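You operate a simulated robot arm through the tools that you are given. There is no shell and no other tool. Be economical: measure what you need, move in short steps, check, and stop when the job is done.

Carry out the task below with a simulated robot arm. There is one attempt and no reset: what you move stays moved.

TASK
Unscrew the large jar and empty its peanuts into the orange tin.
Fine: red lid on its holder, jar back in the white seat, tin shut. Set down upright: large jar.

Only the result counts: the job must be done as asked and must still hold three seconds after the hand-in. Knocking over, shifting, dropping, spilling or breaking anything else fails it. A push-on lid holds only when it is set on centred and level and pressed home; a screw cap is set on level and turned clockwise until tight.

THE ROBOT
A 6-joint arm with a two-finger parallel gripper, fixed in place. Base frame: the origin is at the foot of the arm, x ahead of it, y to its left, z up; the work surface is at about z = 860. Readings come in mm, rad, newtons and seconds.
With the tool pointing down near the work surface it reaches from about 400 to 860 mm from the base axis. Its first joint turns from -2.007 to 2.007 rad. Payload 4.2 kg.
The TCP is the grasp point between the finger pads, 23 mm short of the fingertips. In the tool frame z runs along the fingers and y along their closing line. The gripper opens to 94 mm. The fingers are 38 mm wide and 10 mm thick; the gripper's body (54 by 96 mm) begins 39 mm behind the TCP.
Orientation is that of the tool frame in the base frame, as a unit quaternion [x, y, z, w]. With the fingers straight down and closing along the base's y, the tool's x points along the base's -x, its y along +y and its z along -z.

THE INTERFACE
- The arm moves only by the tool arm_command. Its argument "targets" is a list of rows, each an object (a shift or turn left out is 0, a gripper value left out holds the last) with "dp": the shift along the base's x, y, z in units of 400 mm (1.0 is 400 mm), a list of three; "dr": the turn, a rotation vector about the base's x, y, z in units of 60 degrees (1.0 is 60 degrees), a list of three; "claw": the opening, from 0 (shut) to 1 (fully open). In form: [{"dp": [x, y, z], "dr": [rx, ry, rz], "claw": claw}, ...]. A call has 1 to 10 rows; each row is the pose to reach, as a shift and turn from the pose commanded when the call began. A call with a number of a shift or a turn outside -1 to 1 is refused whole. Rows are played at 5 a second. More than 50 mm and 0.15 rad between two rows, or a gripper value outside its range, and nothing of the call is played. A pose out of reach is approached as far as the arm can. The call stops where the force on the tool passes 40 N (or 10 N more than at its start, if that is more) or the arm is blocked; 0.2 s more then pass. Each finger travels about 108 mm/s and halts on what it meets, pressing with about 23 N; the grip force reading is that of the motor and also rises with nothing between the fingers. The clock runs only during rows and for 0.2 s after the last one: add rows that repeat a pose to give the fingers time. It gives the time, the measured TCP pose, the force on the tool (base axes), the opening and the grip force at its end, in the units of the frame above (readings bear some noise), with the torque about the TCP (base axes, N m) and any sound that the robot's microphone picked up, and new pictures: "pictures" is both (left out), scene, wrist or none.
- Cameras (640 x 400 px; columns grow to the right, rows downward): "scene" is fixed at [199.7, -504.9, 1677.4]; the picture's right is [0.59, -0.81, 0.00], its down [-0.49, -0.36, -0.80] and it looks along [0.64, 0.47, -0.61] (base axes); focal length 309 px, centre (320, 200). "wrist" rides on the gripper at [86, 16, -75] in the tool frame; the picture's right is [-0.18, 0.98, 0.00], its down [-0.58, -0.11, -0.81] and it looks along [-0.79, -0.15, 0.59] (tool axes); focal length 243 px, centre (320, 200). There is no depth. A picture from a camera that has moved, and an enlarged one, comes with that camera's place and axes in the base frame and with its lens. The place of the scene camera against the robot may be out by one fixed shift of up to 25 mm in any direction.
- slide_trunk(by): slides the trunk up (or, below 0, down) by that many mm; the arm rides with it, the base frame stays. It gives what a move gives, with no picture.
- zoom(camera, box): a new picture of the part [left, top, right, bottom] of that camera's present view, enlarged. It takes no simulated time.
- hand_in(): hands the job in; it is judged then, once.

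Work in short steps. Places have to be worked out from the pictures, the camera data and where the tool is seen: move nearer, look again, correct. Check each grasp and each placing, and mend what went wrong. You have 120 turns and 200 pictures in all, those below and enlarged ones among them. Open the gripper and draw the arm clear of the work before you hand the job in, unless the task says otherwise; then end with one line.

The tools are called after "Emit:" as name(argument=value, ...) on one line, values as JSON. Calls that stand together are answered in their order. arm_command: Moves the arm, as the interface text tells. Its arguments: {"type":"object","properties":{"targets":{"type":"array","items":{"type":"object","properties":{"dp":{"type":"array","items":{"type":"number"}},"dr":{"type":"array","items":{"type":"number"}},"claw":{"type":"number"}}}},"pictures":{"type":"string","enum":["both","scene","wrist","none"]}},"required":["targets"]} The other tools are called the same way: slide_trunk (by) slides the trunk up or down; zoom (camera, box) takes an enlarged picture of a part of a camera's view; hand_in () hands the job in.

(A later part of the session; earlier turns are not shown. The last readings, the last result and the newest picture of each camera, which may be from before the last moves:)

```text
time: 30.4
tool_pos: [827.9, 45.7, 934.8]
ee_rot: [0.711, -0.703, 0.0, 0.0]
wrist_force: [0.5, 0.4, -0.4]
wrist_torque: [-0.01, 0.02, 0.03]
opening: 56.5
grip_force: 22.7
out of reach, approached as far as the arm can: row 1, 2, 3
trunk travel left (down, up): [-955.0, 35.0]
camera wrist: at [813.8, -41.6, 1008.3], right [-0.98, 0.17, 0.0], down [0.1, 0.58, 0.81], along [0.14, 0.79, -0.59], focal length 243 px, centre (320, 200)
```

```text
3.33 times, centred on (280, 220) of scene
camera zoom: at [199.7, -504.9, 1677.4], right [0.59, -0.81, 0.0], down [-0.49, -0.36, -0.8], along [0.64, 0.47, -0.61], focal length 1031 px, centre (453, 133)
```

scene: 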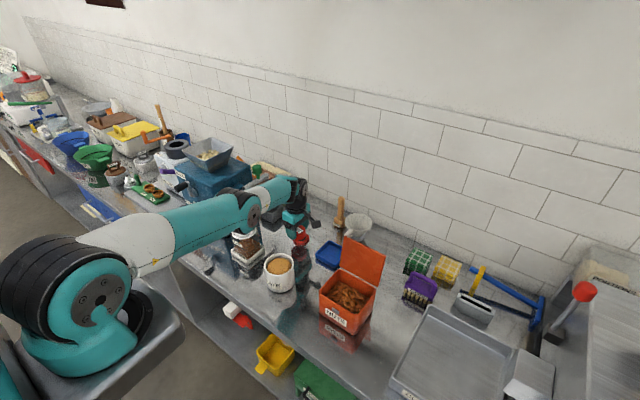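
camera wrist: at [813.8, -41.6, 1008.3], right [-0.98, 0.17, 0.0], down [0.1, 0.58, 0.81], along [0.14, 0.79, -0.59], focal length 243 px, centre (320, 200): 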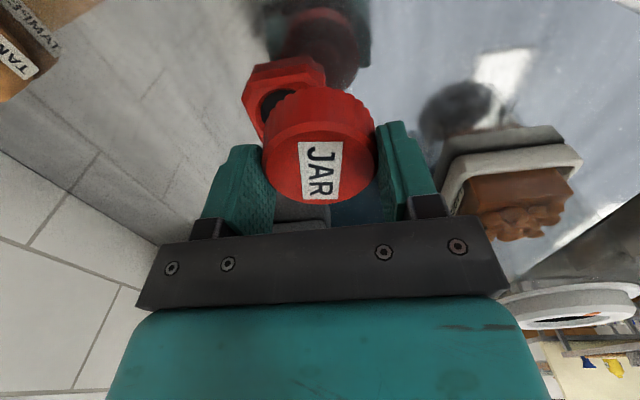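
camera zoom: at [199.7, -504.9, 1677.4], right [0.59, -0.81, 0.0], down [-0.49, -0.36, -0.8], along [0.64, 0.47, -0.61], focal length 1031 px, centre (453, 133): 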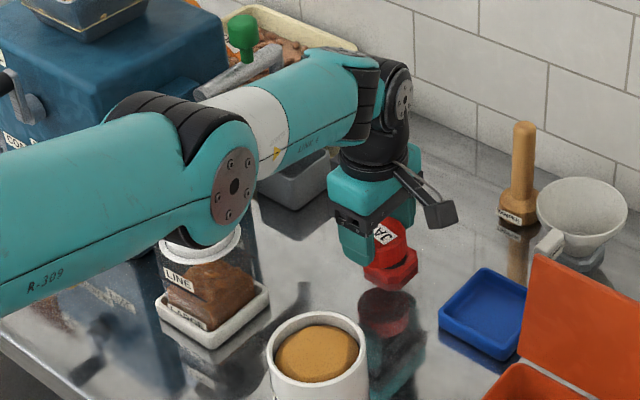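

Reach runs out with the trunk that high; I lift, lower the trunk by 45, then re-aim.

Emit:
arm_command(targets=[{"dp": [0, 0, 0.1]}, {"dp": [0, 0, 0.2]}, {"dp": [0, 0, 0.2]}], pictures="none")

Emit:
slide_trunk(by=-45)

```text
time: 31.2
tool_pos: [827.5, 43.8, 1015.2]
ee_rot: [0.71, -0.704, 0.0, 0.001]
wrist_force: [-0.3, 0.6, -0.8]
wrist_torque: [0.02, 0.01, -0.02]
opening: 56.4
grip_force: 23.4
trunk travel left (down, up): [-955.0, 35.0]
```

```text
time: 32.0
tool_pos: [828.9, 44.6, 969.7]
ee_rot: [0.711, -0.703, 0.0, 0.0]
wrist_force: [0.2, -1.1, 0.4]
wrist_torque: [-0.01, -0.02, 0.01]
opening: 56.6
grip_force: 23.1
trunk travel left (down, up): [-910.0, 80.0]
```

Emit:
arm_command(targets=[{"dp": [0.055, 0.015, 0]}, {"dp": [0.055, 0.015, -0.06]}, {"dp": [0.055, 0.015, -0.112]}, {"dp": [0.055, 0.015, -0.112]}, {"dp": [0.055, 0.015, -0.112]}])

Emit:
zoom(camera="wrist", box=[220, 20, 420, 140])

Emit:
zoom(camera="scene", box=[220, 160, 340, 280])

```text
time: 33.2
tool_pos: [839.9, 48.6, 928.4]
ee_rot: [0.711, -0.703, -0.001, 0.0]
wrist_force: [0.7, -0.1, -0.6]
wrist_torque: [0.01, 0.0, 0.03]
opening: 56.5
grip_force: 22.8
out of reach, approached as far as the arm can: row 2, 3, 4, 5
trunk travel left (down, up): [-910.0, 80.0]
camera wrist: at [824.8, -38.4, 1001.3], right [-0.98, 0.17, 0.0], down [0.1, 0.58, 0.81], along [0.14, 0.79, -0.59], focal length 243 px, centre (320, 200)
```

scene: 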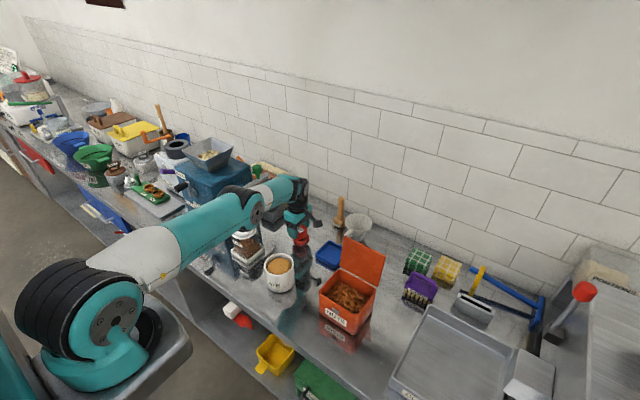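
wrist: 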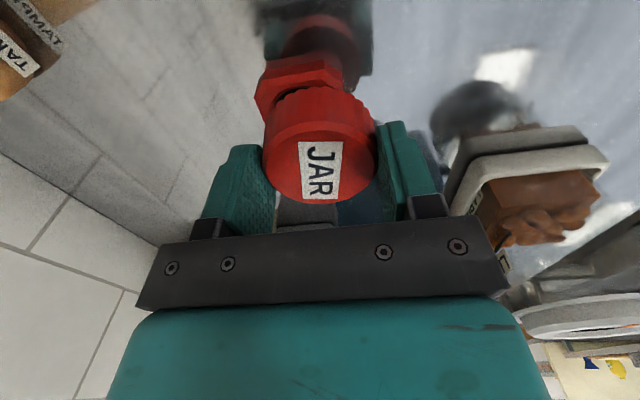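

```text
3.20 times, centred on (320, 80) of wrist
camera zoom: at [824.8, -38.4, 1001.3], right [-0.98, 0.17, 0.0], down [0.1, 0.58, 0.81], along [0.14, 0.79, -0.59], focal length 776 px, centre (320, 584)
```

zoom: 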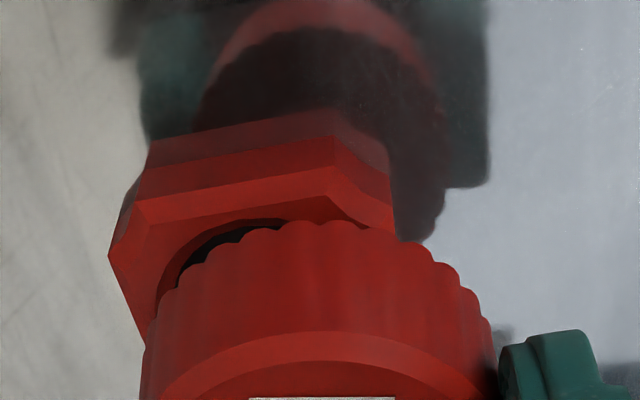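

```text
3.33 times, centred on (280, 220) of scene
camera zoom: at [199.7, -504.9, 1677.4], right [0.59, -0.81, 0.0], down [-0.49, -0.36, -0.8], along [0.64, 0.47, -0.61], focal length 1031 px, centre (453, 133)
```

zoom: 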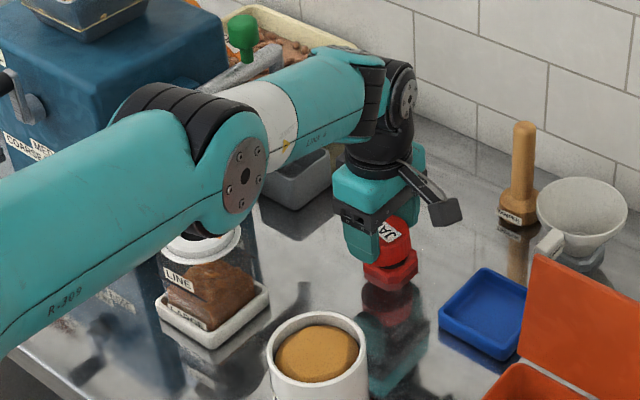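

Working out the elbow's height gives about z=1165 with the jar top at 977, so there is ample clearance. I raise, lower the trunk by 75 and re-aim.

Emit:
arm_command(targets=[{"dp": [0, 0, 0.1]}, {"dp": [0, 0, 0.2]}, {"dp": [0, 0, 0.2]}], pictures="none")

Emit:
slide_trunk(by=-75)

```text
time: 34.0
tool_pos: [839.1, 47.0, 1008.2]
ee_rot: [0.711, -0.703, 0.0, 0.0]
wrist_force: [-1.4, -0.2, -0.4]
wrist_torque: [-0.02, -0.03, 0.0]
opening: 56.3
grip_force: 23.1
trunk travel left (down, up): [-910.0, 80.0]
```

```text
time: 35.2
tool_pos: [839.3, 47.3, 933.3]
ee_rot: [0.71, -0.704, -0.001, -0.001]
wrist_force: [0.4, 0.3, -0.4]
wrist_torque: [-0.01, -0.02, 0.0]
opening: 56.4
grip_force: 23.0
trunk travel left (down, up): [-835.0, 155.0]
```

Emit:
arm_command(targets=[{"dp": [0.0275, 0.0067, 0]}, {"dp": [0.0275, 0.0067, -0.02]}, {"dp": [0.0275, 0.0067, -0.02]}, {"dp": [0.0275, 0.0067, -0.02]}])

Emit:
zoom(camera="wrist", box=[220, 20, 420, 140])

Emit:
zoom(camera="scene", box=[270, 190, 340, 260])

```text
time: 36.2
tool_pos: [850.4, 50.5, 925.7]
ee_rot: [0.711, -0.703, -0.001, 0.001]
wrist_force: [0.1, -0.5, -0.5]
wrist_torque: [0.0, 0.0, -0.01]
opening: 56.1
grip_force: 22.8
trunk travel left (down, up): [-835.0, 155.0]
camera wrist: at [835.6, -36.7, 998.5], right [-0.98, 0.17, 0.0], down [0.1, 0.58, 0.81], along [0.14, 0.79, -0.59], focal length 243 px, centre (320, 200)
```

scene: 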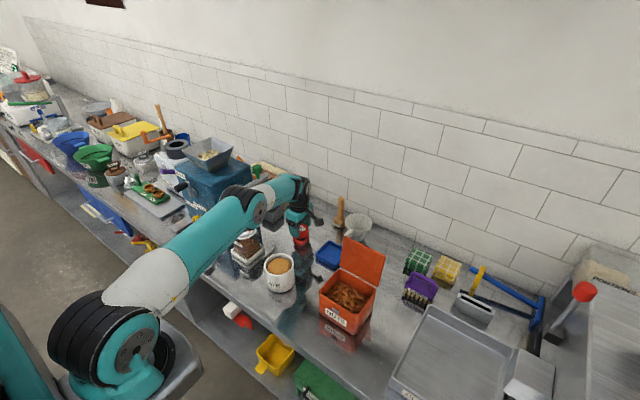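
wrist: 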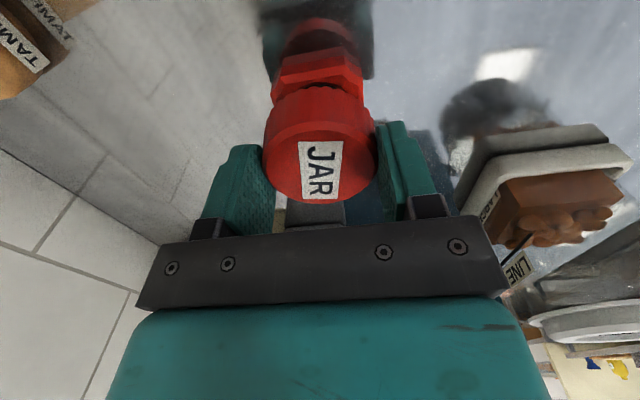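

```text
3.20 times, centred on (320, 80) of wrist
camera zoom: at [835.6, -36.7, 998.5], right [-0.98, 0.17, 0.0], down [0.1, 0.58, 0.81], along [0.14, 0.79, -0.59], focal length 776 px, centre (320, 584)
```

zoom: 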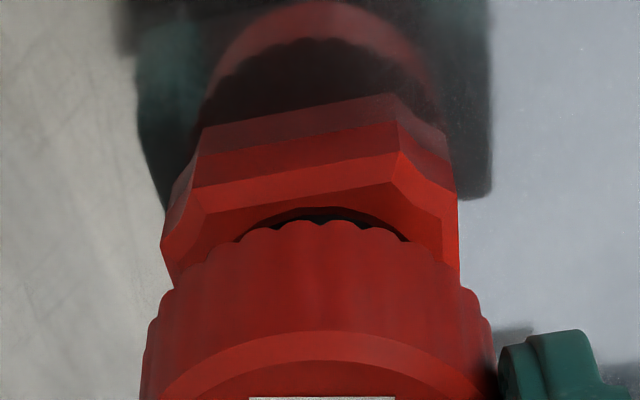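

```text
5.71 times, centred on (305, 225) of scene
camera zoom: at [199.7, -504.9, 1677.4], right [0.59, -0.81, 0.0], down [-0.49, -0.36, -0.8], along [0.64, 0.47, -0.61], focal length 1767 px, centre (406, 57)
```

zoom: 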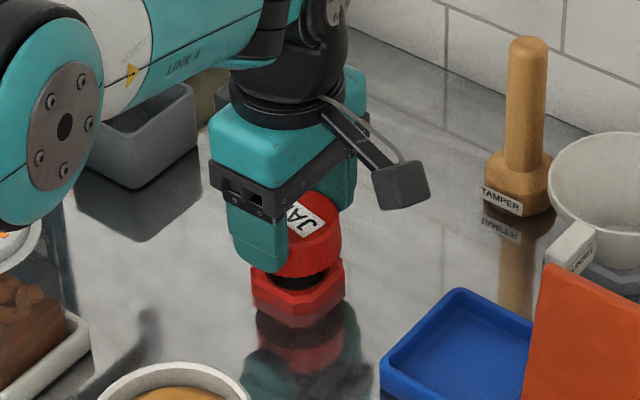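

Lid and recess look concentric. I descend in small steps until contact.

Emit:
arm_command(targets=[{"dp": [0, 0, -0.02]}, {"dp": [0, 0, -0.035]}, {"dp": [0, 0, -0.045]}, {"dp": [0, 0, -0.05]}, {"dp": [0, 0, -0.055]}, {"dp": [0, 0, -0.055]}])

Emit:
zoom(camera="scene", box=[270, 190, 340, 260])

Emit:
zoom(camera="wrist", box=[220, 20, 420, 140])

```text
time: 37.6
tool_pos: [851.2, 51.1, 906.2]
ee_rot: [0.711, -0.703, 0.001, -0.003]
wrist_force: [-3.3, -1.3, 21.0]
wrist_torque: [0.34, 0.22, 0.06]
opening: 56.4
grip_force: 23.0
trunk travel left (down, up): [-835.0, 155.0]
camera wrist: at [836.1, -36.5, 978.9], right [-0.98, 0.17, 0.0], down [0.1, 0.58, 0.81], along [0.14, 0.79, -0.59], focal length 243 px, centre (320, 200)
```

scene: 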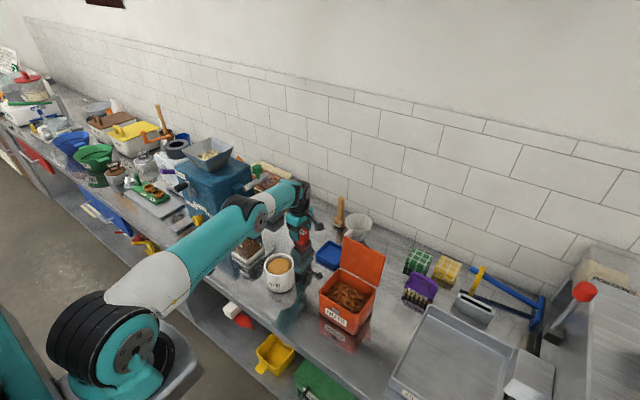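
wrist: 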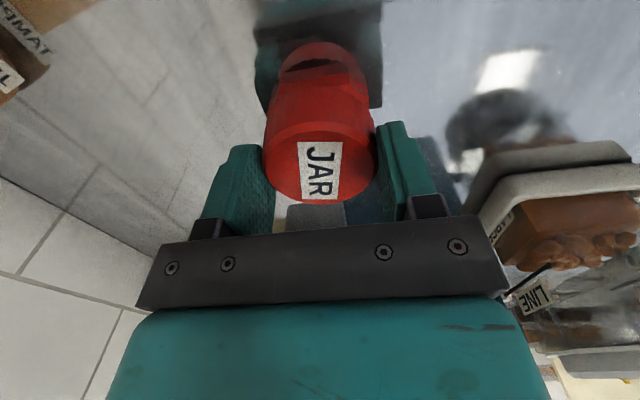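

```text
5.71 times, centred on (305, 225) of scene
camera zoom: at [199.7, -504.9, 1677.4], right [0.59, -0.81, 0.0], down [-0.49, -0.36, -0.8], along [0.64, 0.47, -0.61], focal length 1767 px, centre (406, 57)
```

zoom: 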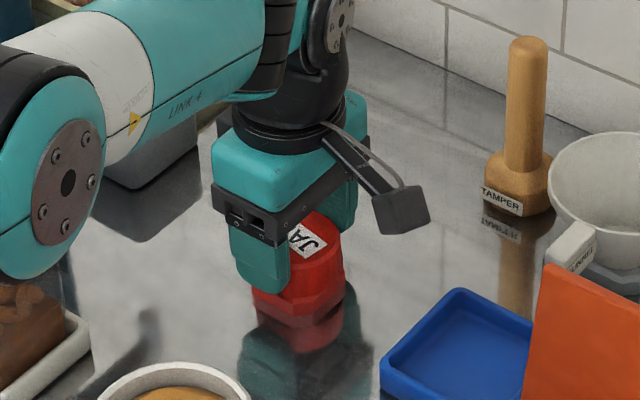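

```text
3.20 times, centred on (320, 80) of wrist
camera zoom: at [836.1, -36.5, 978.9], right [-0.98, 0.17, 0.0], down [0.1, 0.58, 0.81], along [0.14, 0.79, -0.59], focal length 776 px, centre (320, 584)
```

zoom: 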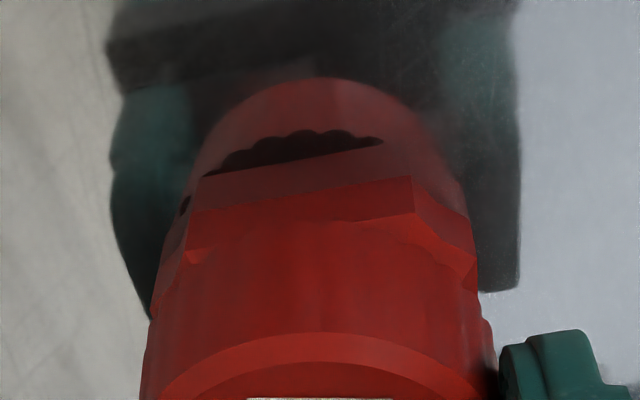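

Contact at z≈906 with 21 N and the skirt appears flush with the block. I release and back off to check.

Emit:
arm_command(targets=[{"dp": [0, 0, 0.006]}, {"dp": [0, 0, 0.006], "claw": 0.75}, {"dp": [0, 0, 0.006], "claw": 0.75}, {"dp": [0, 0, 0.006], "claw": 0.75}, {"dp": [0, 0, 0.1], "claw": 0.75}, {"dp": [0, 0, 0.2], "claw": 0.75}, {"dp": [0, 0, 0.2], "claw": 0.75}])

Emit:
zoom(camera="scene", box=[270, 190, 340, 260])

Emit:
zoom(camera="wrist", box=[220, 0, 420, 140])

```text
time: 39.2
tool_pos: [850.1, 50.1, 983.3]
ee_rot: [0.711, -0.703, -0.001, 0.0]
wrist_force: [0.1, -0.1, 0.6]
wrist_torque: [-0.03, 0.01, 0.01]
opening: 70.6
grip_force: 0.1
trunk travel left (down, up): [-835.0, 155.0]
camera wrist: at [836.1, -36.8, 1055.6], right [-0.98, 0.17, 0.0], down [0.1, 0.58, 0.81], along [0.14, 0.79, -0.59], focal length 243 px, centre (320, 200)
```

scene: 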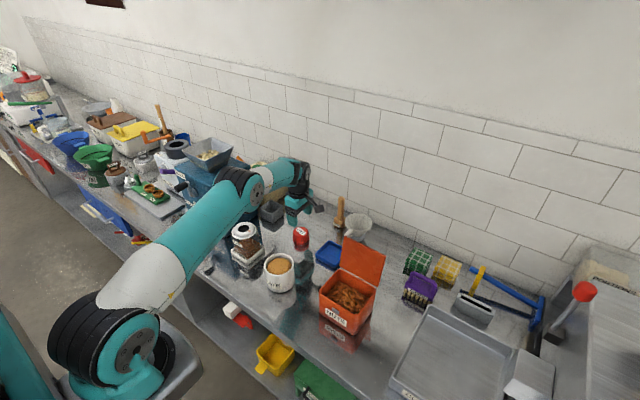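
wrist: 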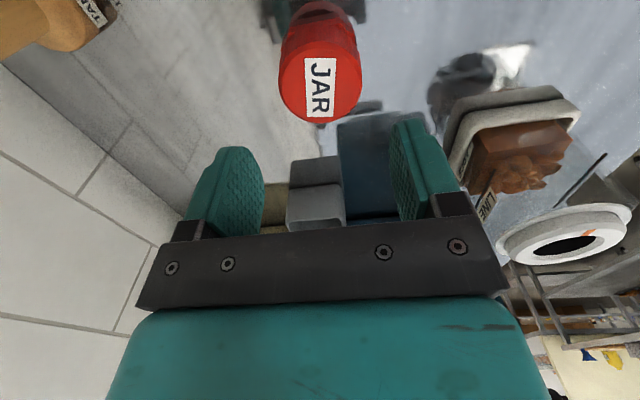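

```text
5.71 times, centred on (305, 225) of scene
camera zoom: at [199.7, -504.9, 1677.4], right [0.59, -0.81, 0.0], down [-0.49, -0.36, -0.8], along [0.64, 0.47, -0.61], focal length 1767 px, centre (406, 57)
```

zoom: 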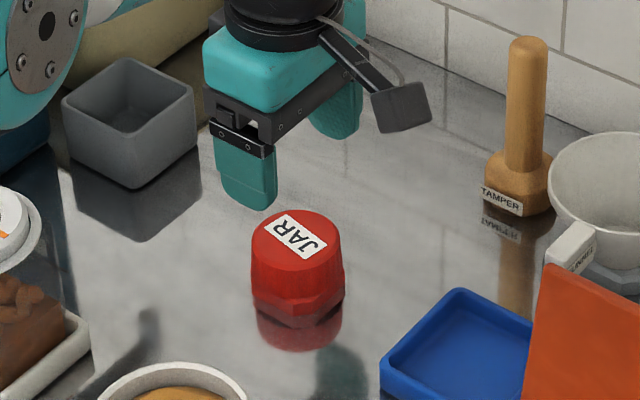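

```text
2.86 times, centred on (320, 70) of wrist
camera zoom: at [836.1, -36.8, 1055.6], right [-0.98, 0.17, 0.0], down [0.1, 0.58, 0.81], along [0.14, 0.79, -0.59], focal length 693 px, centre (320, 571)
```

zoom: 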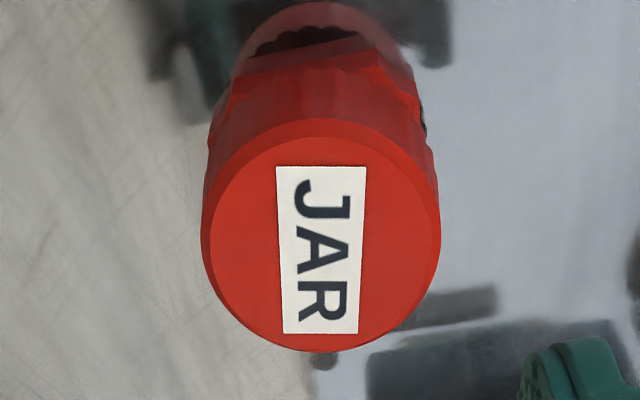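

Lid sits level on its holder. Next is the jar: I'll grip its ~68 mm body from the robot side, fingers 20° below horizontal. First I retreat up and back while turning the wrist to put the camera on the far/top side.

Emit:
arm_command(targets=[{"dp": [0, 0, 0.12]}, {"dp": [0, 0, 0.24]}, {"dp": [-0.08, 0, 0.34], "dr": [0, 0, 0.14]}, {"dp": [-0.18, 0, 0.4], "dr": [0, 0, 0.28]}, {"dp": [-0.28, 0, 0.4], "dr": [0, 0, 0.42]}, {"dp": [-0.38, 0, 0.4], "dr": [0, 0, 0.56]}, {"dp": [-0.48, 0, 0.4], "dr": [0, 0, 0.7]}, {"dp": [-0.58, 0, 0.4], "dr": [0, 0, 0.84]}, {"dp": [-0.65, 0, 0.4], "dr": [0, 0, 0.98]}, {"dp": [-0.65, 0, 0.4], "dr": [0, 0, 0.98]}], pictures="none")

Emit:
arm_command(targets=[{"dp": [0, 0, 0], "dr": [0, 0, 0.14]}, {"dp": [0, 0, 0], "dr": [0, 0, 0.28]}, {"dp": [0, 0, 0], "dr": [0, 0, 0.42]}, {"dp": [0, 0, 0], "dr": [0, 0, 0.51]}, {"dp": [0, 0, 0], "dr": [0, 0, 0.51], "claw": 1}])

```text
refused: row 3 steps farther than a row can; nothing moved
```

```text
time: 40.4
tool_pos: [850.3, 50.5, 982.0]
ee_rot: [0.871, -0.491, 0.0, 0.0]
wrist_force: [-1.3, 0.1, 0.5]
wrist_torque: [-0.02, 0.0, -0.03]
opening: 94.1
grip_force: 0.1
trunk travel left (down, up): [-835.0, 155.0]
camera wrist: at [882.4, -32.5, 1056.3], right [-0.94, -0.35, 0.0], down [-0.21, 0.55, 0.81], along [-0.28, 0.75, -0.59], focal length 243 px, centre (320, 200)
```

scene: 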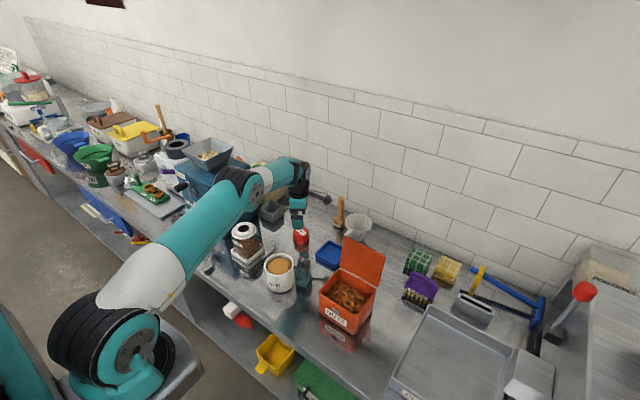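
wrist: 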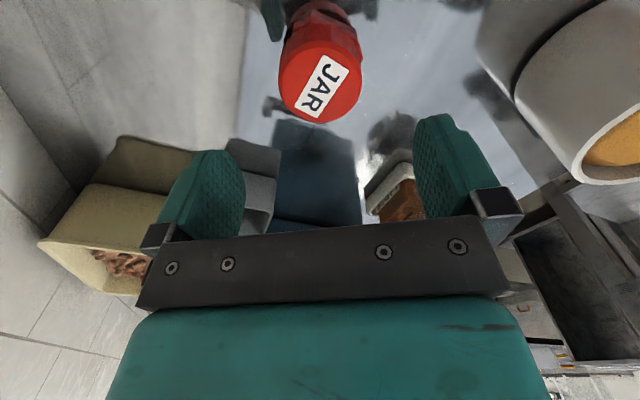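

The first call was refused (step too big) and the second ran harmlessly. Now the retreat with smaller steps, plus the remaining turn.

Emit:
arm_command(targets=[{"dp": [0, 0, 0.1]}, {"dp": [0, 0, 0.2], "dr": [0, 0, 0.1]}, {"dp": [0, 0, 0.3], "dr": [0, 0, 0.2]}, {"dp": [-0.1, 0, 0.3], "dr": [0, 0, 0.32]}, {"dp": [-0.2, 0, 0.3], "dr": [0, 0, 0.45]}, {"dp": [-0.3, 0, 0.3], "dr": [0, 0, 0.58]}, {"dp": [-0.4, 0, 0.3], "dr": [0, 0, 0.71]}, {"dp": [-0.5, 0.05, 0.3], "dr": [0, 0, 0.84]}, {"dp": [-0.6, 0.1, 0.3], "dr": [0, 0, 0.97]}, {"dp": [-0.65, 0.15, 0.3], "dr": [0, 0, 0.99]}], pictures="none")

Emit:
arm_command(targets=[{"dr": [0, -0.1, 0]}, {"dr": [0, -0.2, 0]}, {"dr": [0, -0.3, 0]}, {"dr": [0, -0.4, 0]}, {"dr": [0, -0.5, 0]}, {"dr": [0, -0.6, 0]}, {"dr": [0, -0.6, 0]}])

```text
time: 42.6
tool_pos: [590.7, 109.9, 1103.8]
ee_rot: [1.0, 0.005, 0.0, 0.0]
wrist_force: [0.8, -0.9, 0.9]
wrist_torque: [0.04, 0.03, 0.04]
opening: 94.2
grip_force: 0.1
trunk travel left (down, up): [-835.0, 155.0]
```

```text
time: 44.2
tool_pos: [590.6, 110.9, 1104.1]
ee_rot: [0.951, 0.005, 0.31, 0.001]
wrist_force: [0.3, -0.4, 0.7]
wrist_torque: [0.0, -0.02, -0.01]
opening: 93.9
grip_force: 0.1
trunk travel left (down, up): [-835.0, 155.0]
camera wrist: at [617.3, 94.8, 1213.4], right [-0.14, -0.98, -0.1], down [-0.95, 0.1, 0.31], along [-0.29, 0.14, -0.95], focal length 243 px, centre (320, 200)
```

scene: 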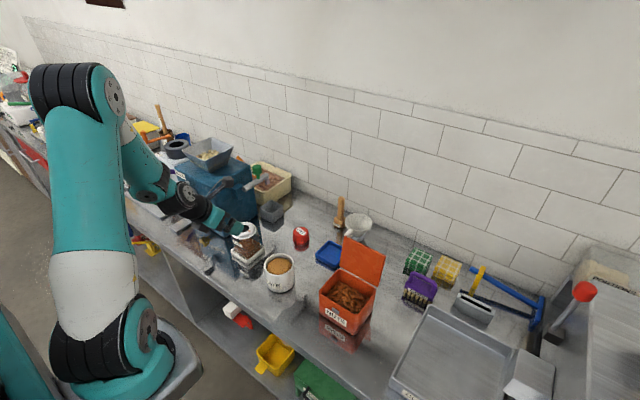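
wrist: 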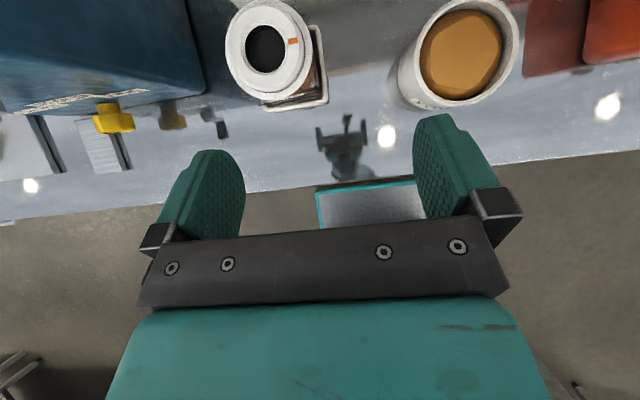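

Tilt continues well within reach. I complete the tilt to 20° below horizontal and go to a pre-grasp point in front of the jar.

Emit:
arm_command(targets=[{"dp": [-0.03, 0.04, 0], "dr": [0, -0.12, 0]}, {"dp": [-0.06, 0.08, 0], "dr": [0, -0.24, 0]}, {"dp": [-0.08, 0.118, 0], "dr": [0, -0.36, 0]}, {"dp": [-0.08, 0.118, -0.1], "dr": [0, -0.48, 0]}, {"dp": [-0.08, 0.118, -0.2], "dr": [0, -0.567, 0]}, {"dp": [-0.08, 0.118, -0.25], "dr": [0, -0.567, 0]}, {"dp": [-0.08, 0.118, -0.25], "dr": [0, -0.567, 0]}])

```text
time: 45.8
tool_pos: [558.2, 157.8, 1001.6]
ee_rot: [0.819, 0.003, 0.574, 0.004]
wrist_force: [-0.5, -0.2, 0.9]
wrist_torque: [0.0, 0.01, 0.04]
opening: 94.1
grip_force: 0.1
trunk travel left (down, up): [-835.0, 155.0]
camera wrist: at [518.8, 142.5, 1107.8], right [-0.06, -0.98, -0.16], down [-0.96, 0.1, -0.27], along [0.29, 0.14, -0.95], focal length 243 px, centre (320, 200)
```

scene: 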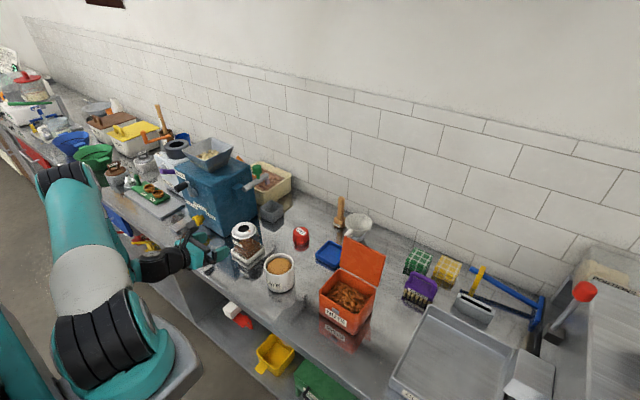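
wrist: 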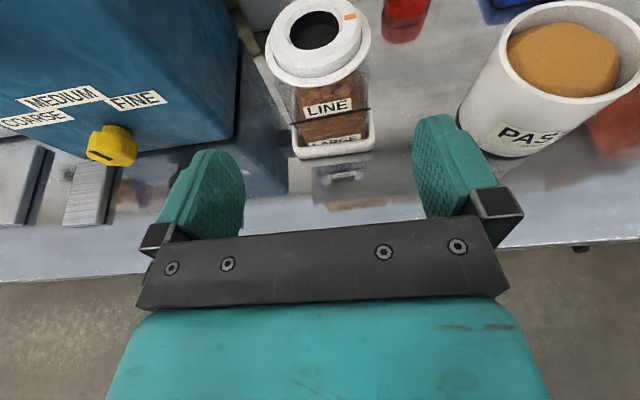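

Emit:
zoom(camera="wrist", box=[230, 0, 430, 190])

Emit:
zoom(camera="scene", box=[120, 190, 300, 310])

```text
2.11 times, centred on (330, 95) of wrist
camera zoom: at [518.8, 142.5, 1107.8], right [-0.06, -0.98, -0.16], down [-0.96, 0.1, -0.27], along [0.29, 0.14, -0.95], focal length 511 px, centre (299, 421)
```

zoom: 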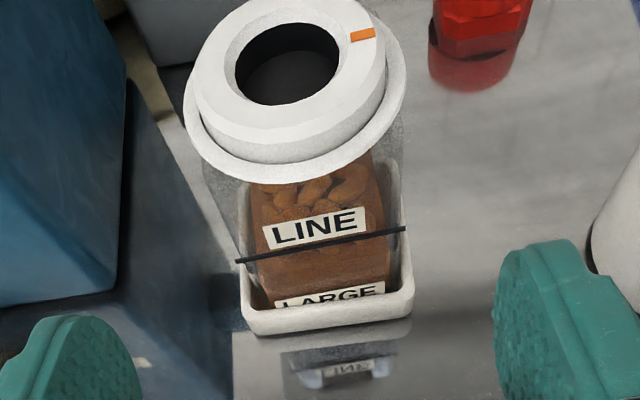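

```text
3.33 times, centred on (210, 250) of scene
camera zoom: at [199.7, -504.9, 1677.4], right [0.59, -0.81, 0.0], down [-0.49, -0.36, -0.8], along [0.64, 0.47, -0.61], focal length 1031 px, centre (687, 33)
```

zoom: 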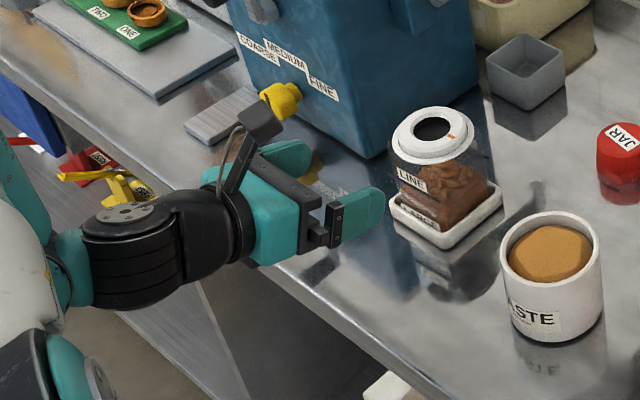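

Jar body centre ≈(685,158), seat front edge ≈x 640. I advance along the finger axis to TCP (670,158,916), fingers open 94.

Emit:
arm_command(targets=[{"dp": [0.02, 0, -0.07]}, {"dp": [0.045, 0, -0.129]}, {"dp": [0.12, 0, -0.156]}, {"dp": [0.2, 0, -0.185]}, {"dp": [0.2, 0, -0.185]}])

Emit:
zoom(camera="scene", box=[150, 190, 300, 300])

```text
time: 47.0
tool_pos: [638.4, 157.5, 928.2]
ee_rot: [0.819, 0.004, 0.574, 0.003]
wrist_force: [-0.3, -0.5, 0.6]
wrist_torque: [0.01, 0.01, 0.0]
opening: 93.7
grip_force: 0.0
trunk travel left (down, up): [-835.0, 155.0]
camera wrist: at [599.7, 142.7, 1033.8], right [-0.06, -0.98, -0.16], down [-0.96, 0.1, -0.27], along [0.28, 0.14, -0.95], focal length 243 px, centre (320, 200)
```

scene: 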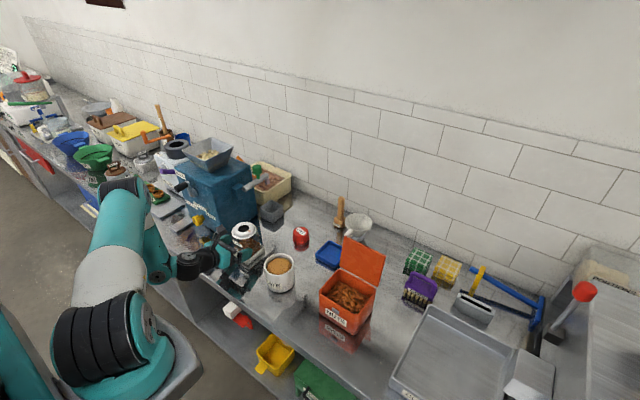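
wrist: 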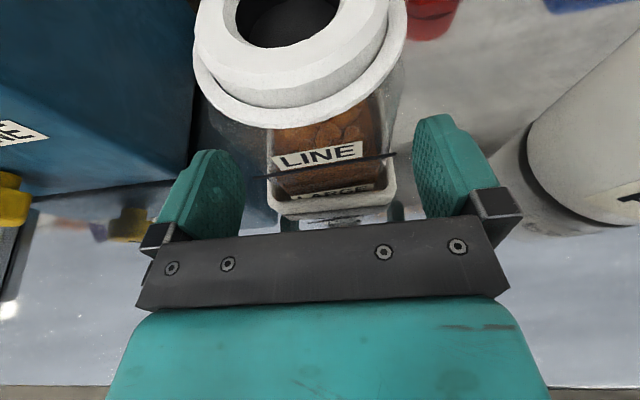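

```text
3.64 times, centred on (225, 245) of scene
camera zoom: at [199.7, -504.9, 1677.4], right [0.59, -0.81, 0.0], down [-0.49, -0.36, -0.8], along [0.64, 0.47, -0.61], focal length 1124 px, centre (666, 36)
```

zoom: 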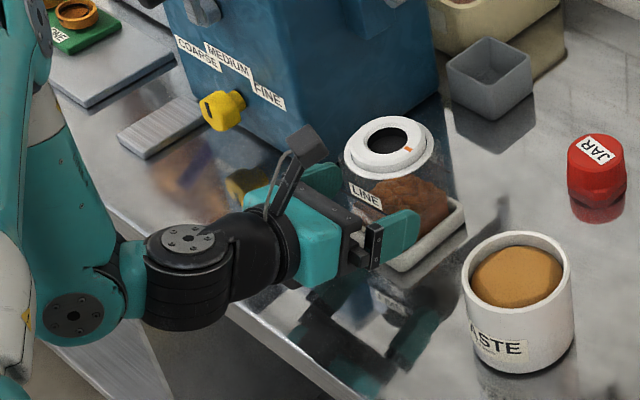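

Alignment looks good; I advance the last 31 mm and close gently.

Emit:
arm_command(targets=[{"dp": [0.04, 0.0, -0.015]}, {"dp": [0.078, 0.0, -0.03]}, {"dp": [0.078, 0.0, -0.03]}, {"dp": [0.078, 0.0, -0.03], "claw": 0.4}, {"dp": [0.078, 0.0, -0.03], "claw": 0.4}, {"dp": [0.078, 0.0, -0.03], "claw": 0.4}, {"dp": [0.078, 0.0, -0.03], "claw": 0.4}])

Emit:
zoom(camera="scene", box=[150, 190, 300, 300])

```text
time: 48.6
tool_pos: [669.5, 158.7, 916.8]
ee_rot: [0.819, 0.004, 0.574, 0.003]
wrist_force: [1.3, 1.0, 0.5]
wrist_torque: [0.11, 0.01, -0.02]
opening: 71.8
grip_force: 23.0
trunk travel left (down, up): [-835.0, 155.0]
camera wrist: at [630.1, 142.6, 1022.8], right [-0.06, -0.98, -0.16], down [-0.96, 0.1, -0.27], along [0.28, 0.14, -0.95], focal length 243 px, centre (320, 200)
```

scene: 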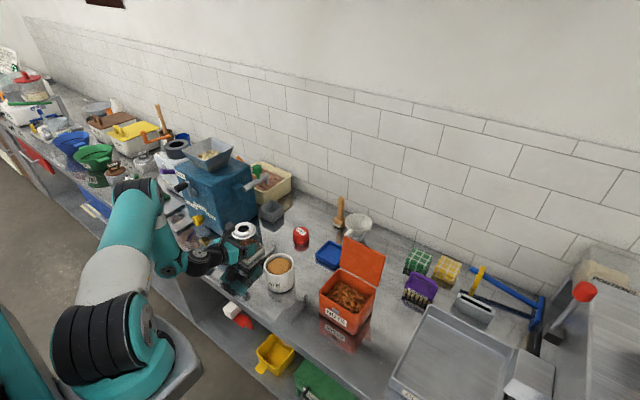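
wrist: 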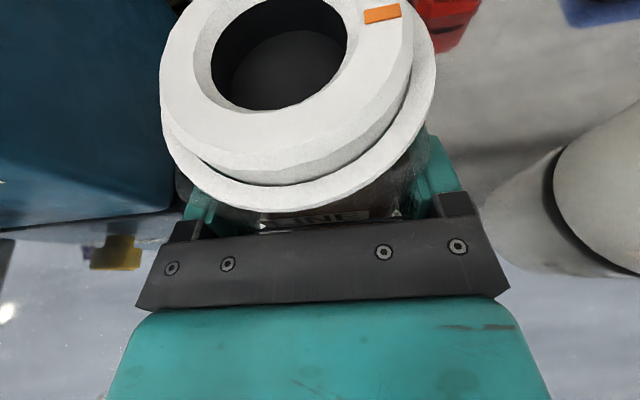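

```text
3.64 times, centred on (225, 245) of scene
camera zoom: at [199.7, -504.9, 1677.4], right [0.59, -0.81, 0.0], down [-0.49, -0.36, -0.8], along [0.64, 0.47, -0.61], focal length 1124 px, centre (666, 36)
```

zoom: 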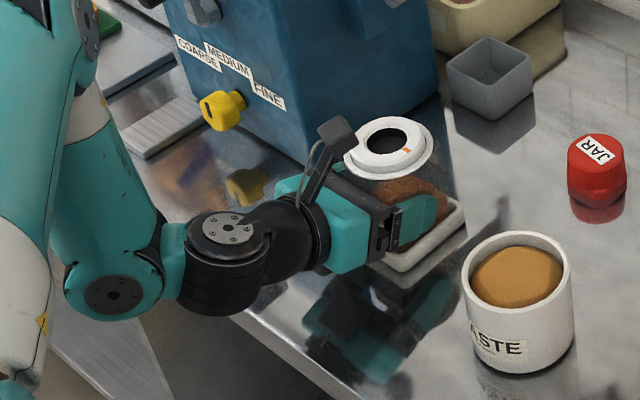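

Jar gripped at 71.8 mm. I lift it slowly and check the load.

Emit:
arm_command(targets=[{"dp": [0, 0, 0.02]}, {"dp": [0, 0, 0.05]}, {"dp": [0, 0, 0.1]}, {"dp": [0, 0, 0.2]}, {"dp": [0, 0, 0.3]}, {"dp": [0, 0, 0.4]}, {"dp": [0, 0, 0.46]}, {"dp": [0, 0, 0.46]}])

Emit:
zoom(camera="scene", box=[150, 150, 300, 300])

```text
time: 50.4
tool_pos: [669.8, 157.8, 1100.2]
ee_rot: [0.819, 0.003, 0.573, 0.004]
wrist_force: [0.2, 0.1, -2.8]
wrist_torque: [0.02, 0.06, -0.03]
opening: 72.1
grip_force: 23.2
trunk travel left (down, up): [-835.0, 155.0]
camera wrist: at [629.7, 141.9, 1206.6], right [-0.06, -0.98, -0.16], down [-0.96, 0.1, -0.27], along [0.28, 0.14, -0.95], focal length 243 px, centre (320, 200)
```

scene: 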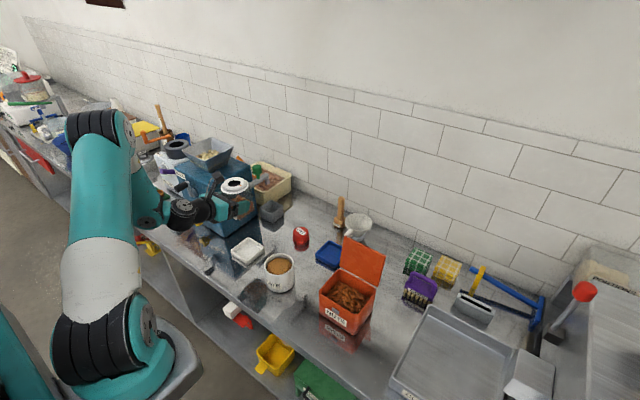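
wrist: 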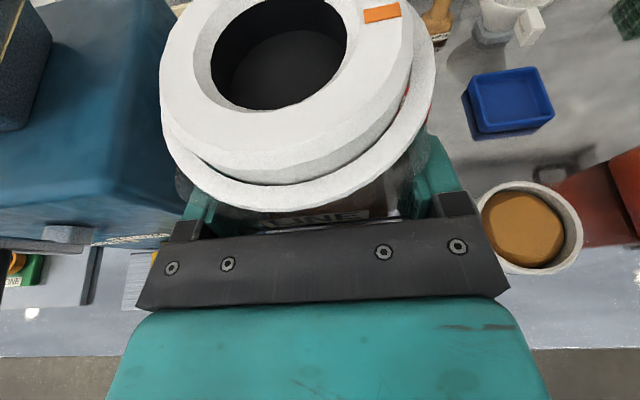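

```text
2.67 times, centred on (225, 225) of scene
camera zoom: at [199.7, -504.9, 1677.4], right [0.59, -0.81, 0.0], down [-0.49, -0.36, -0.8], along [0.64, 0.47, -0.61], focal length 824 px, centre (573, 133)
```

zoom: 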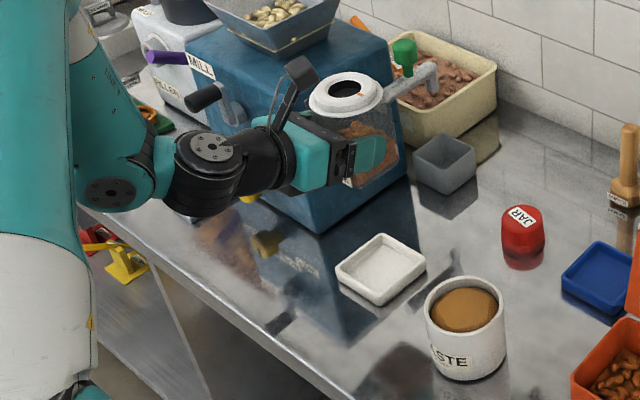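

Jar is up, upright, 2.8 N, contents inside. I carry it toward the tin at this height and look for the tin's exact rim.

Emit:
arm_command(targets=[{"dp": [0.0, -0.1, 0]}, {"dp": [0.0, -0.2, 0]}, {"dp": [0.0, -0.3, 0]}, {"dp": [0.0, -0.4, 0]}, {"dp": [0.0, -0.5, 0]}, {"dp": [0.0, -0.6, 0]}, {"dp": [0.0, -0.67, 0]}, {"dp": [0.0, -0.67, 0]}])

Emit:
zoom(camera="wrist", box=[400, 20, 640, 200])

Emit:
zoom(camera="scene", box=[240, 180, 420, 350])

```text
time: 52.2
tool_pos: [669.7, -110.8, 1101.3]
ee_rot: [0.819, 0.004, 0.574, 0.003]
wrist_force: [-0.4, 0.3, -2.7]
wrist_torque: [0.02, 0.0, -0.05]
opening: 72.2
grip_force: 23.0
trunk travel left (down, up): [-835.0, 155.0]
camera wrist: at [629.8, -126.4, 1207.0], right [-0.06, -0.98, -0.16], down [-0.96, 0.1, -0.27], along [0.28, 0.14, -0.95], focal length 243 px, centre (320, 200)
```

scene: 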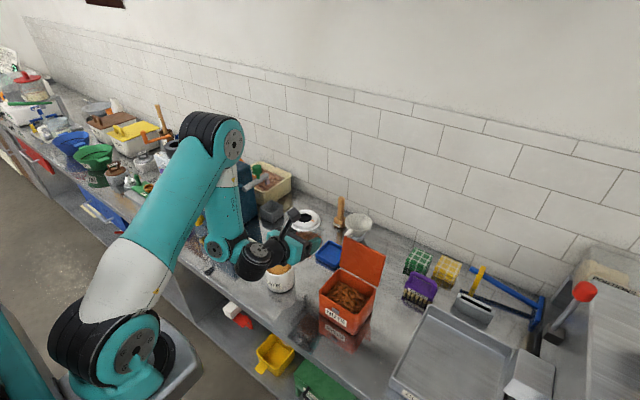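
wrist: 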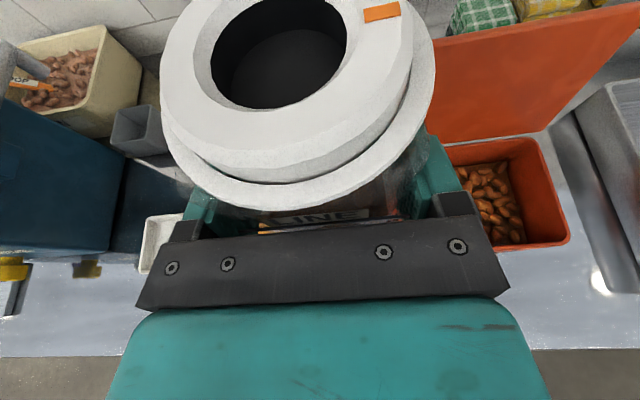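

```text
2.22 times, centred on (520, 110) of wrist
camera zoom: at [629.8, -126.4, 1207.0], right [-0.06, -0.98, -0.16], down [-0.96, 0.1, -0.27], along [0.28, 0.14, -0.95], focal length 539 px, centre (-124, 400)
```

zoom: 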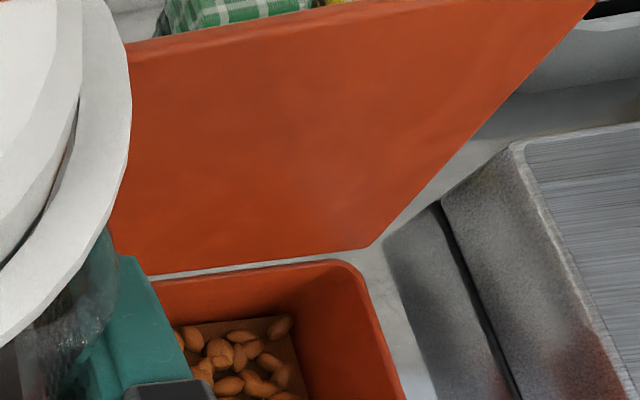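

```text
2.35 times, centred on (330, 265) of scene
camera zoom: at [199.7, -504.9, 1677.4], right [0.59, -0.81, 0.0], down [-0.49, -0.36, -0.8], along [0.64, 0.47, -0.61], focal length 728 px, centre (296, 47)
```

zoom: 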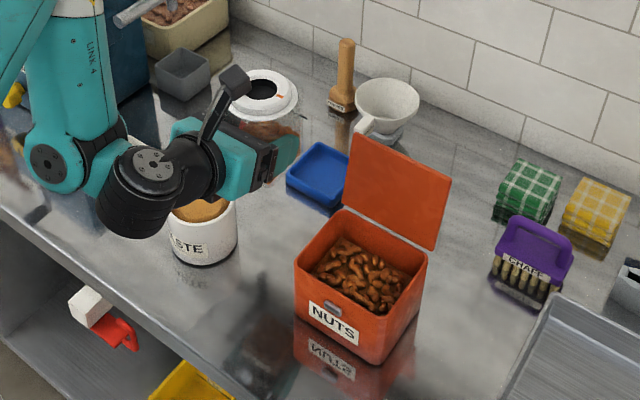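

Tin rim about z≈952, centre ≈(695,-248), lid leaning back on +x. I move the jar beside it and start the roll to 58°, mouth toward the tin.

Emit:
arm_command(targets=[{"dp": [0.01, -0.05, 0]}, {"dp": [0.02, -0.1, 0], "dr": [0.12, 0, 0]}, {"dp": [0.02, -0.14, 0], "dr": [0.24, 0, 0]}, {"dp": [0.02, -0.18, 0], "dr": [0.36, 0, 0]}, {"dp": [0.02, -0.18, 0], "dr": [0.48, 0, 0]}, {"dp": [0.02, -0.18, 0], "dr": [0.6, 0, 0]}, {"dp": [0.02, -0.18, 0], "dr": [0.72, 0, 0]}, {"dp": [0.02, -0.18, 0], "dr": [0.84, 0, 0]}, {"dp": [0.02, -0.18, 0], "dr": [0.96, 0, 0]}, {"dp": [0.02, -0.18, 0], "dr": [0.96, 0, 0]}])

Emit:
zoom(camera="scene", box=[240, 180, 420, 350])

```text
time: 54.4
tool_pos: [678.8, -169.6, 1101.6]
ee_rot: [0.718, -0.275, 0.506, -0.39]
wrist_force: [0.1, 0.3, -0.9]
wrist_torque: [0.02, 0.04, 0.01]
opening: 72.0
grip_force: 23.4
out of reach, approached as far as the arm can: row 2, 3, 4, 5, 6, 7, 8, 9, 10
trunk travel left (down, up): [-835.0, 155.0]
camera wrist: at [639.0, -268.4, 1144.0], right [-0.06, -0.39, -0.92], down [-0.96, 0.29, -0.06], along [0.29, 0.87, -0.39], focal length 243 px, centre (320, 200)
```

scene: 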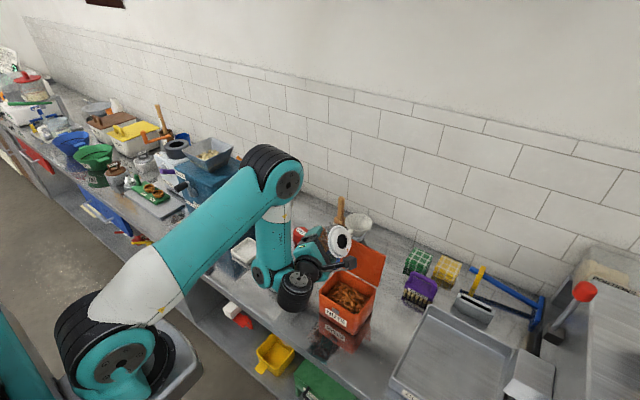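
wrist: 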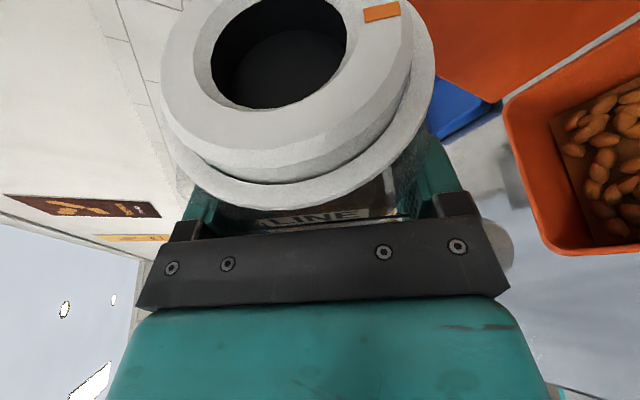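

```text
2.35 times, centred on (330, 265) of scene
camera zoom: at [199.7, -504.9, 1677.4], right [0.59, -0.81, 0.0], down [-0.49, -0.36, -0.8], along [0.64, 0.47, -0.61], focal length 728 px, centre (296, 47)
```

zoom: 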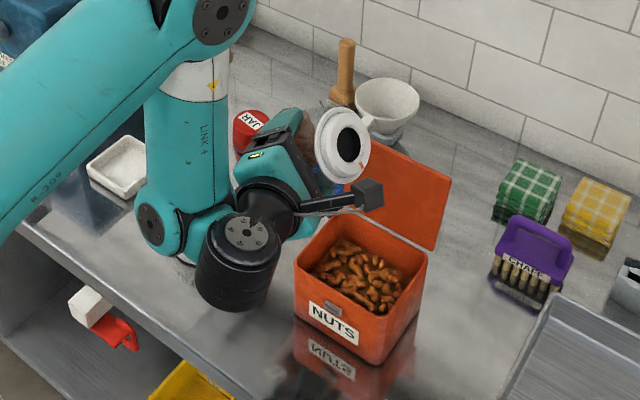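

The orientation was reached but y stopped at -170 (a reach limit). I yaw the tool 17° toward the tin so the arm points radially, and try further.

Emit:
arm_command(targets=[{"dr": [0, 0, -0.1]}, {"dr": [0, 0, -0.2]}, {"dr": [0, 0, -0.28]}, {"dp": [0.02, -0.04, 0], "dr": [0, 0, -0.28]}, {"dp": [0.02, -0.04, 0], "dr": [0, 0, -0.28]}], pictures="scene")

Emit:
zoom(camera="scene", box=[240, 180, 420, 350])

```text
time: 55.6
tool_pos: [687.4, -186.4, 1099.9]
ee_rot: [0.671, -0.375, 0.557, -0.314]
wrist_force: [-0.3, -0.4, -2.4]
wrist_torque: [0.02, 0.05, -0.02]
opening: 71.9
grip_force: 23.5
trunk travel left (down, up): [-835.0, 155.0]
```

scene: 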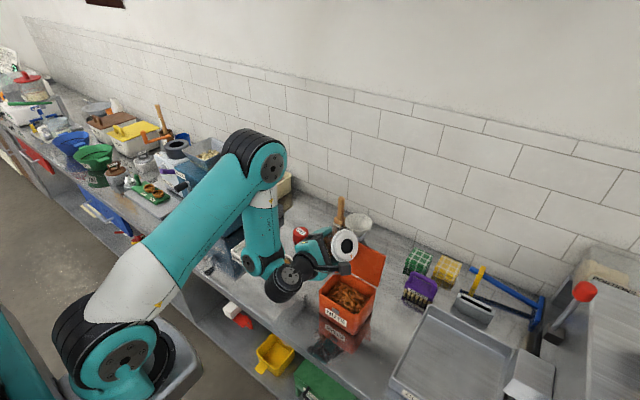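

```text
2.35 times, centred on (330, 265) of scene
camera zoom: at [199.7, -504.9, 1677.4], right [0.59, -0.81, 0.0], down [-0.49, -0.36, -0.8], along [0.64, 0.47, -0.61], focal length 728 px, centre (296, 47)
```

zoom: 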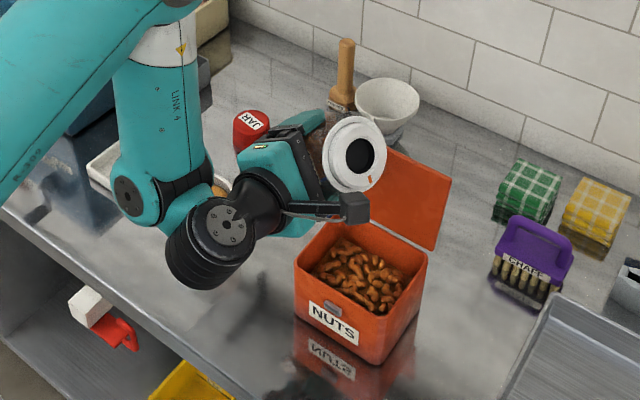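

Reach is fine now; the mouth is over the tin at about (687,-240). I roll on to ~98° and lower a little.

Emit:
arm_command(targets=[{"dp": [0, 0, -0.01], "dr": [0.105, -0.032, 0]}, {"dp": [0, 0, -0.03], "dr": [0.21, -0.064, 0]}, {"dp": [0, 0, -0.05], "dr": [0.315, -0.096, 0]}, {"dp": [0, 0, -0.07], "dr": [0.42, -0.128, 0]}, {"dp": [0, 0, -0.08], "dr": [0.525, -0.16, 0]}, {"dp": [0, 0, -0.08], "dr": [0.63, -0.193, 0]}, {"dp": [0, 0, -0.08], "dr": [0.63, -0.193, 0]}])

Emit:
zoom(camera="scene", box=[260, 200, 400, 340])

```text
time: 57.2
tool_pos: [688.4, -185.9, 1068.5]
ee_rot: [-0.474, 0.503, -0.469, 0.55]
wrist_force: [0.7, 0.3, -1.2]
wrist_torque: [-0.01, 0.03, -0.04]
opening: 71.9
grip_force: 23.1
trunk travel left (down, up): [-835.0, 155.0]
camera wrist: at [619.0, -273.9, 1038.7], right [0.03, 0.29, -0.96], down [-0.84, 0.52, 0.13], along [0.54, 0.8, 0.26], focal length 243 px, centre (320, 200)
```

scene: 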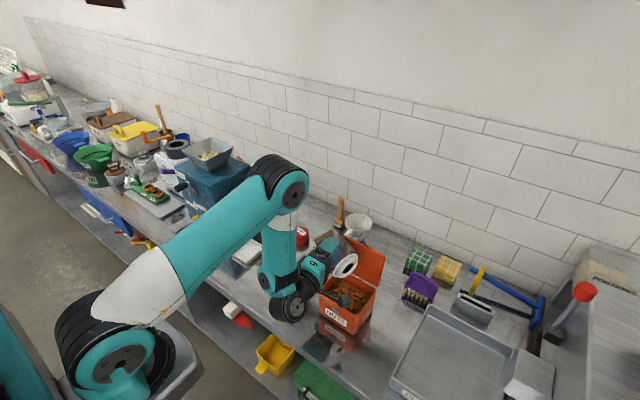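
wrist: 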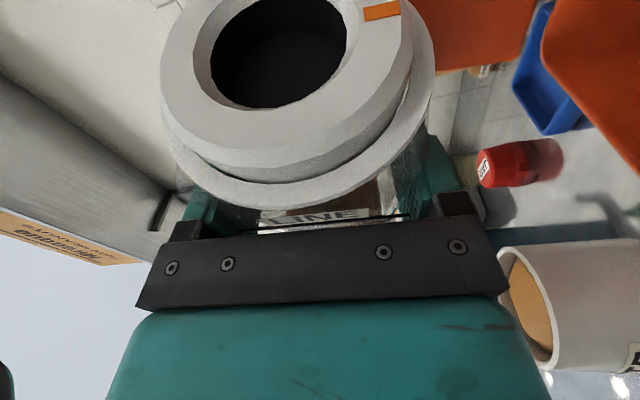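

```text
2.86 times, centred on (330, 270) of scene
camera zoom: at [199.7, -504.9, 1677.4], right [0.59, -0.81, 0.0], down [-0.49, -0.36, -0.8], along [0.64, 0.47, -0.61], focal length 883 px, centre (291, 0)
```

zoom: 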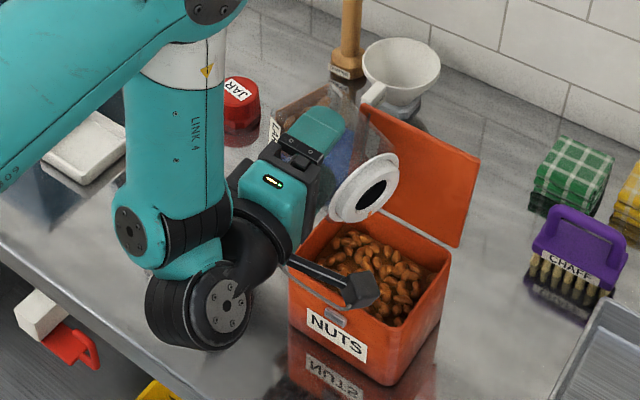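

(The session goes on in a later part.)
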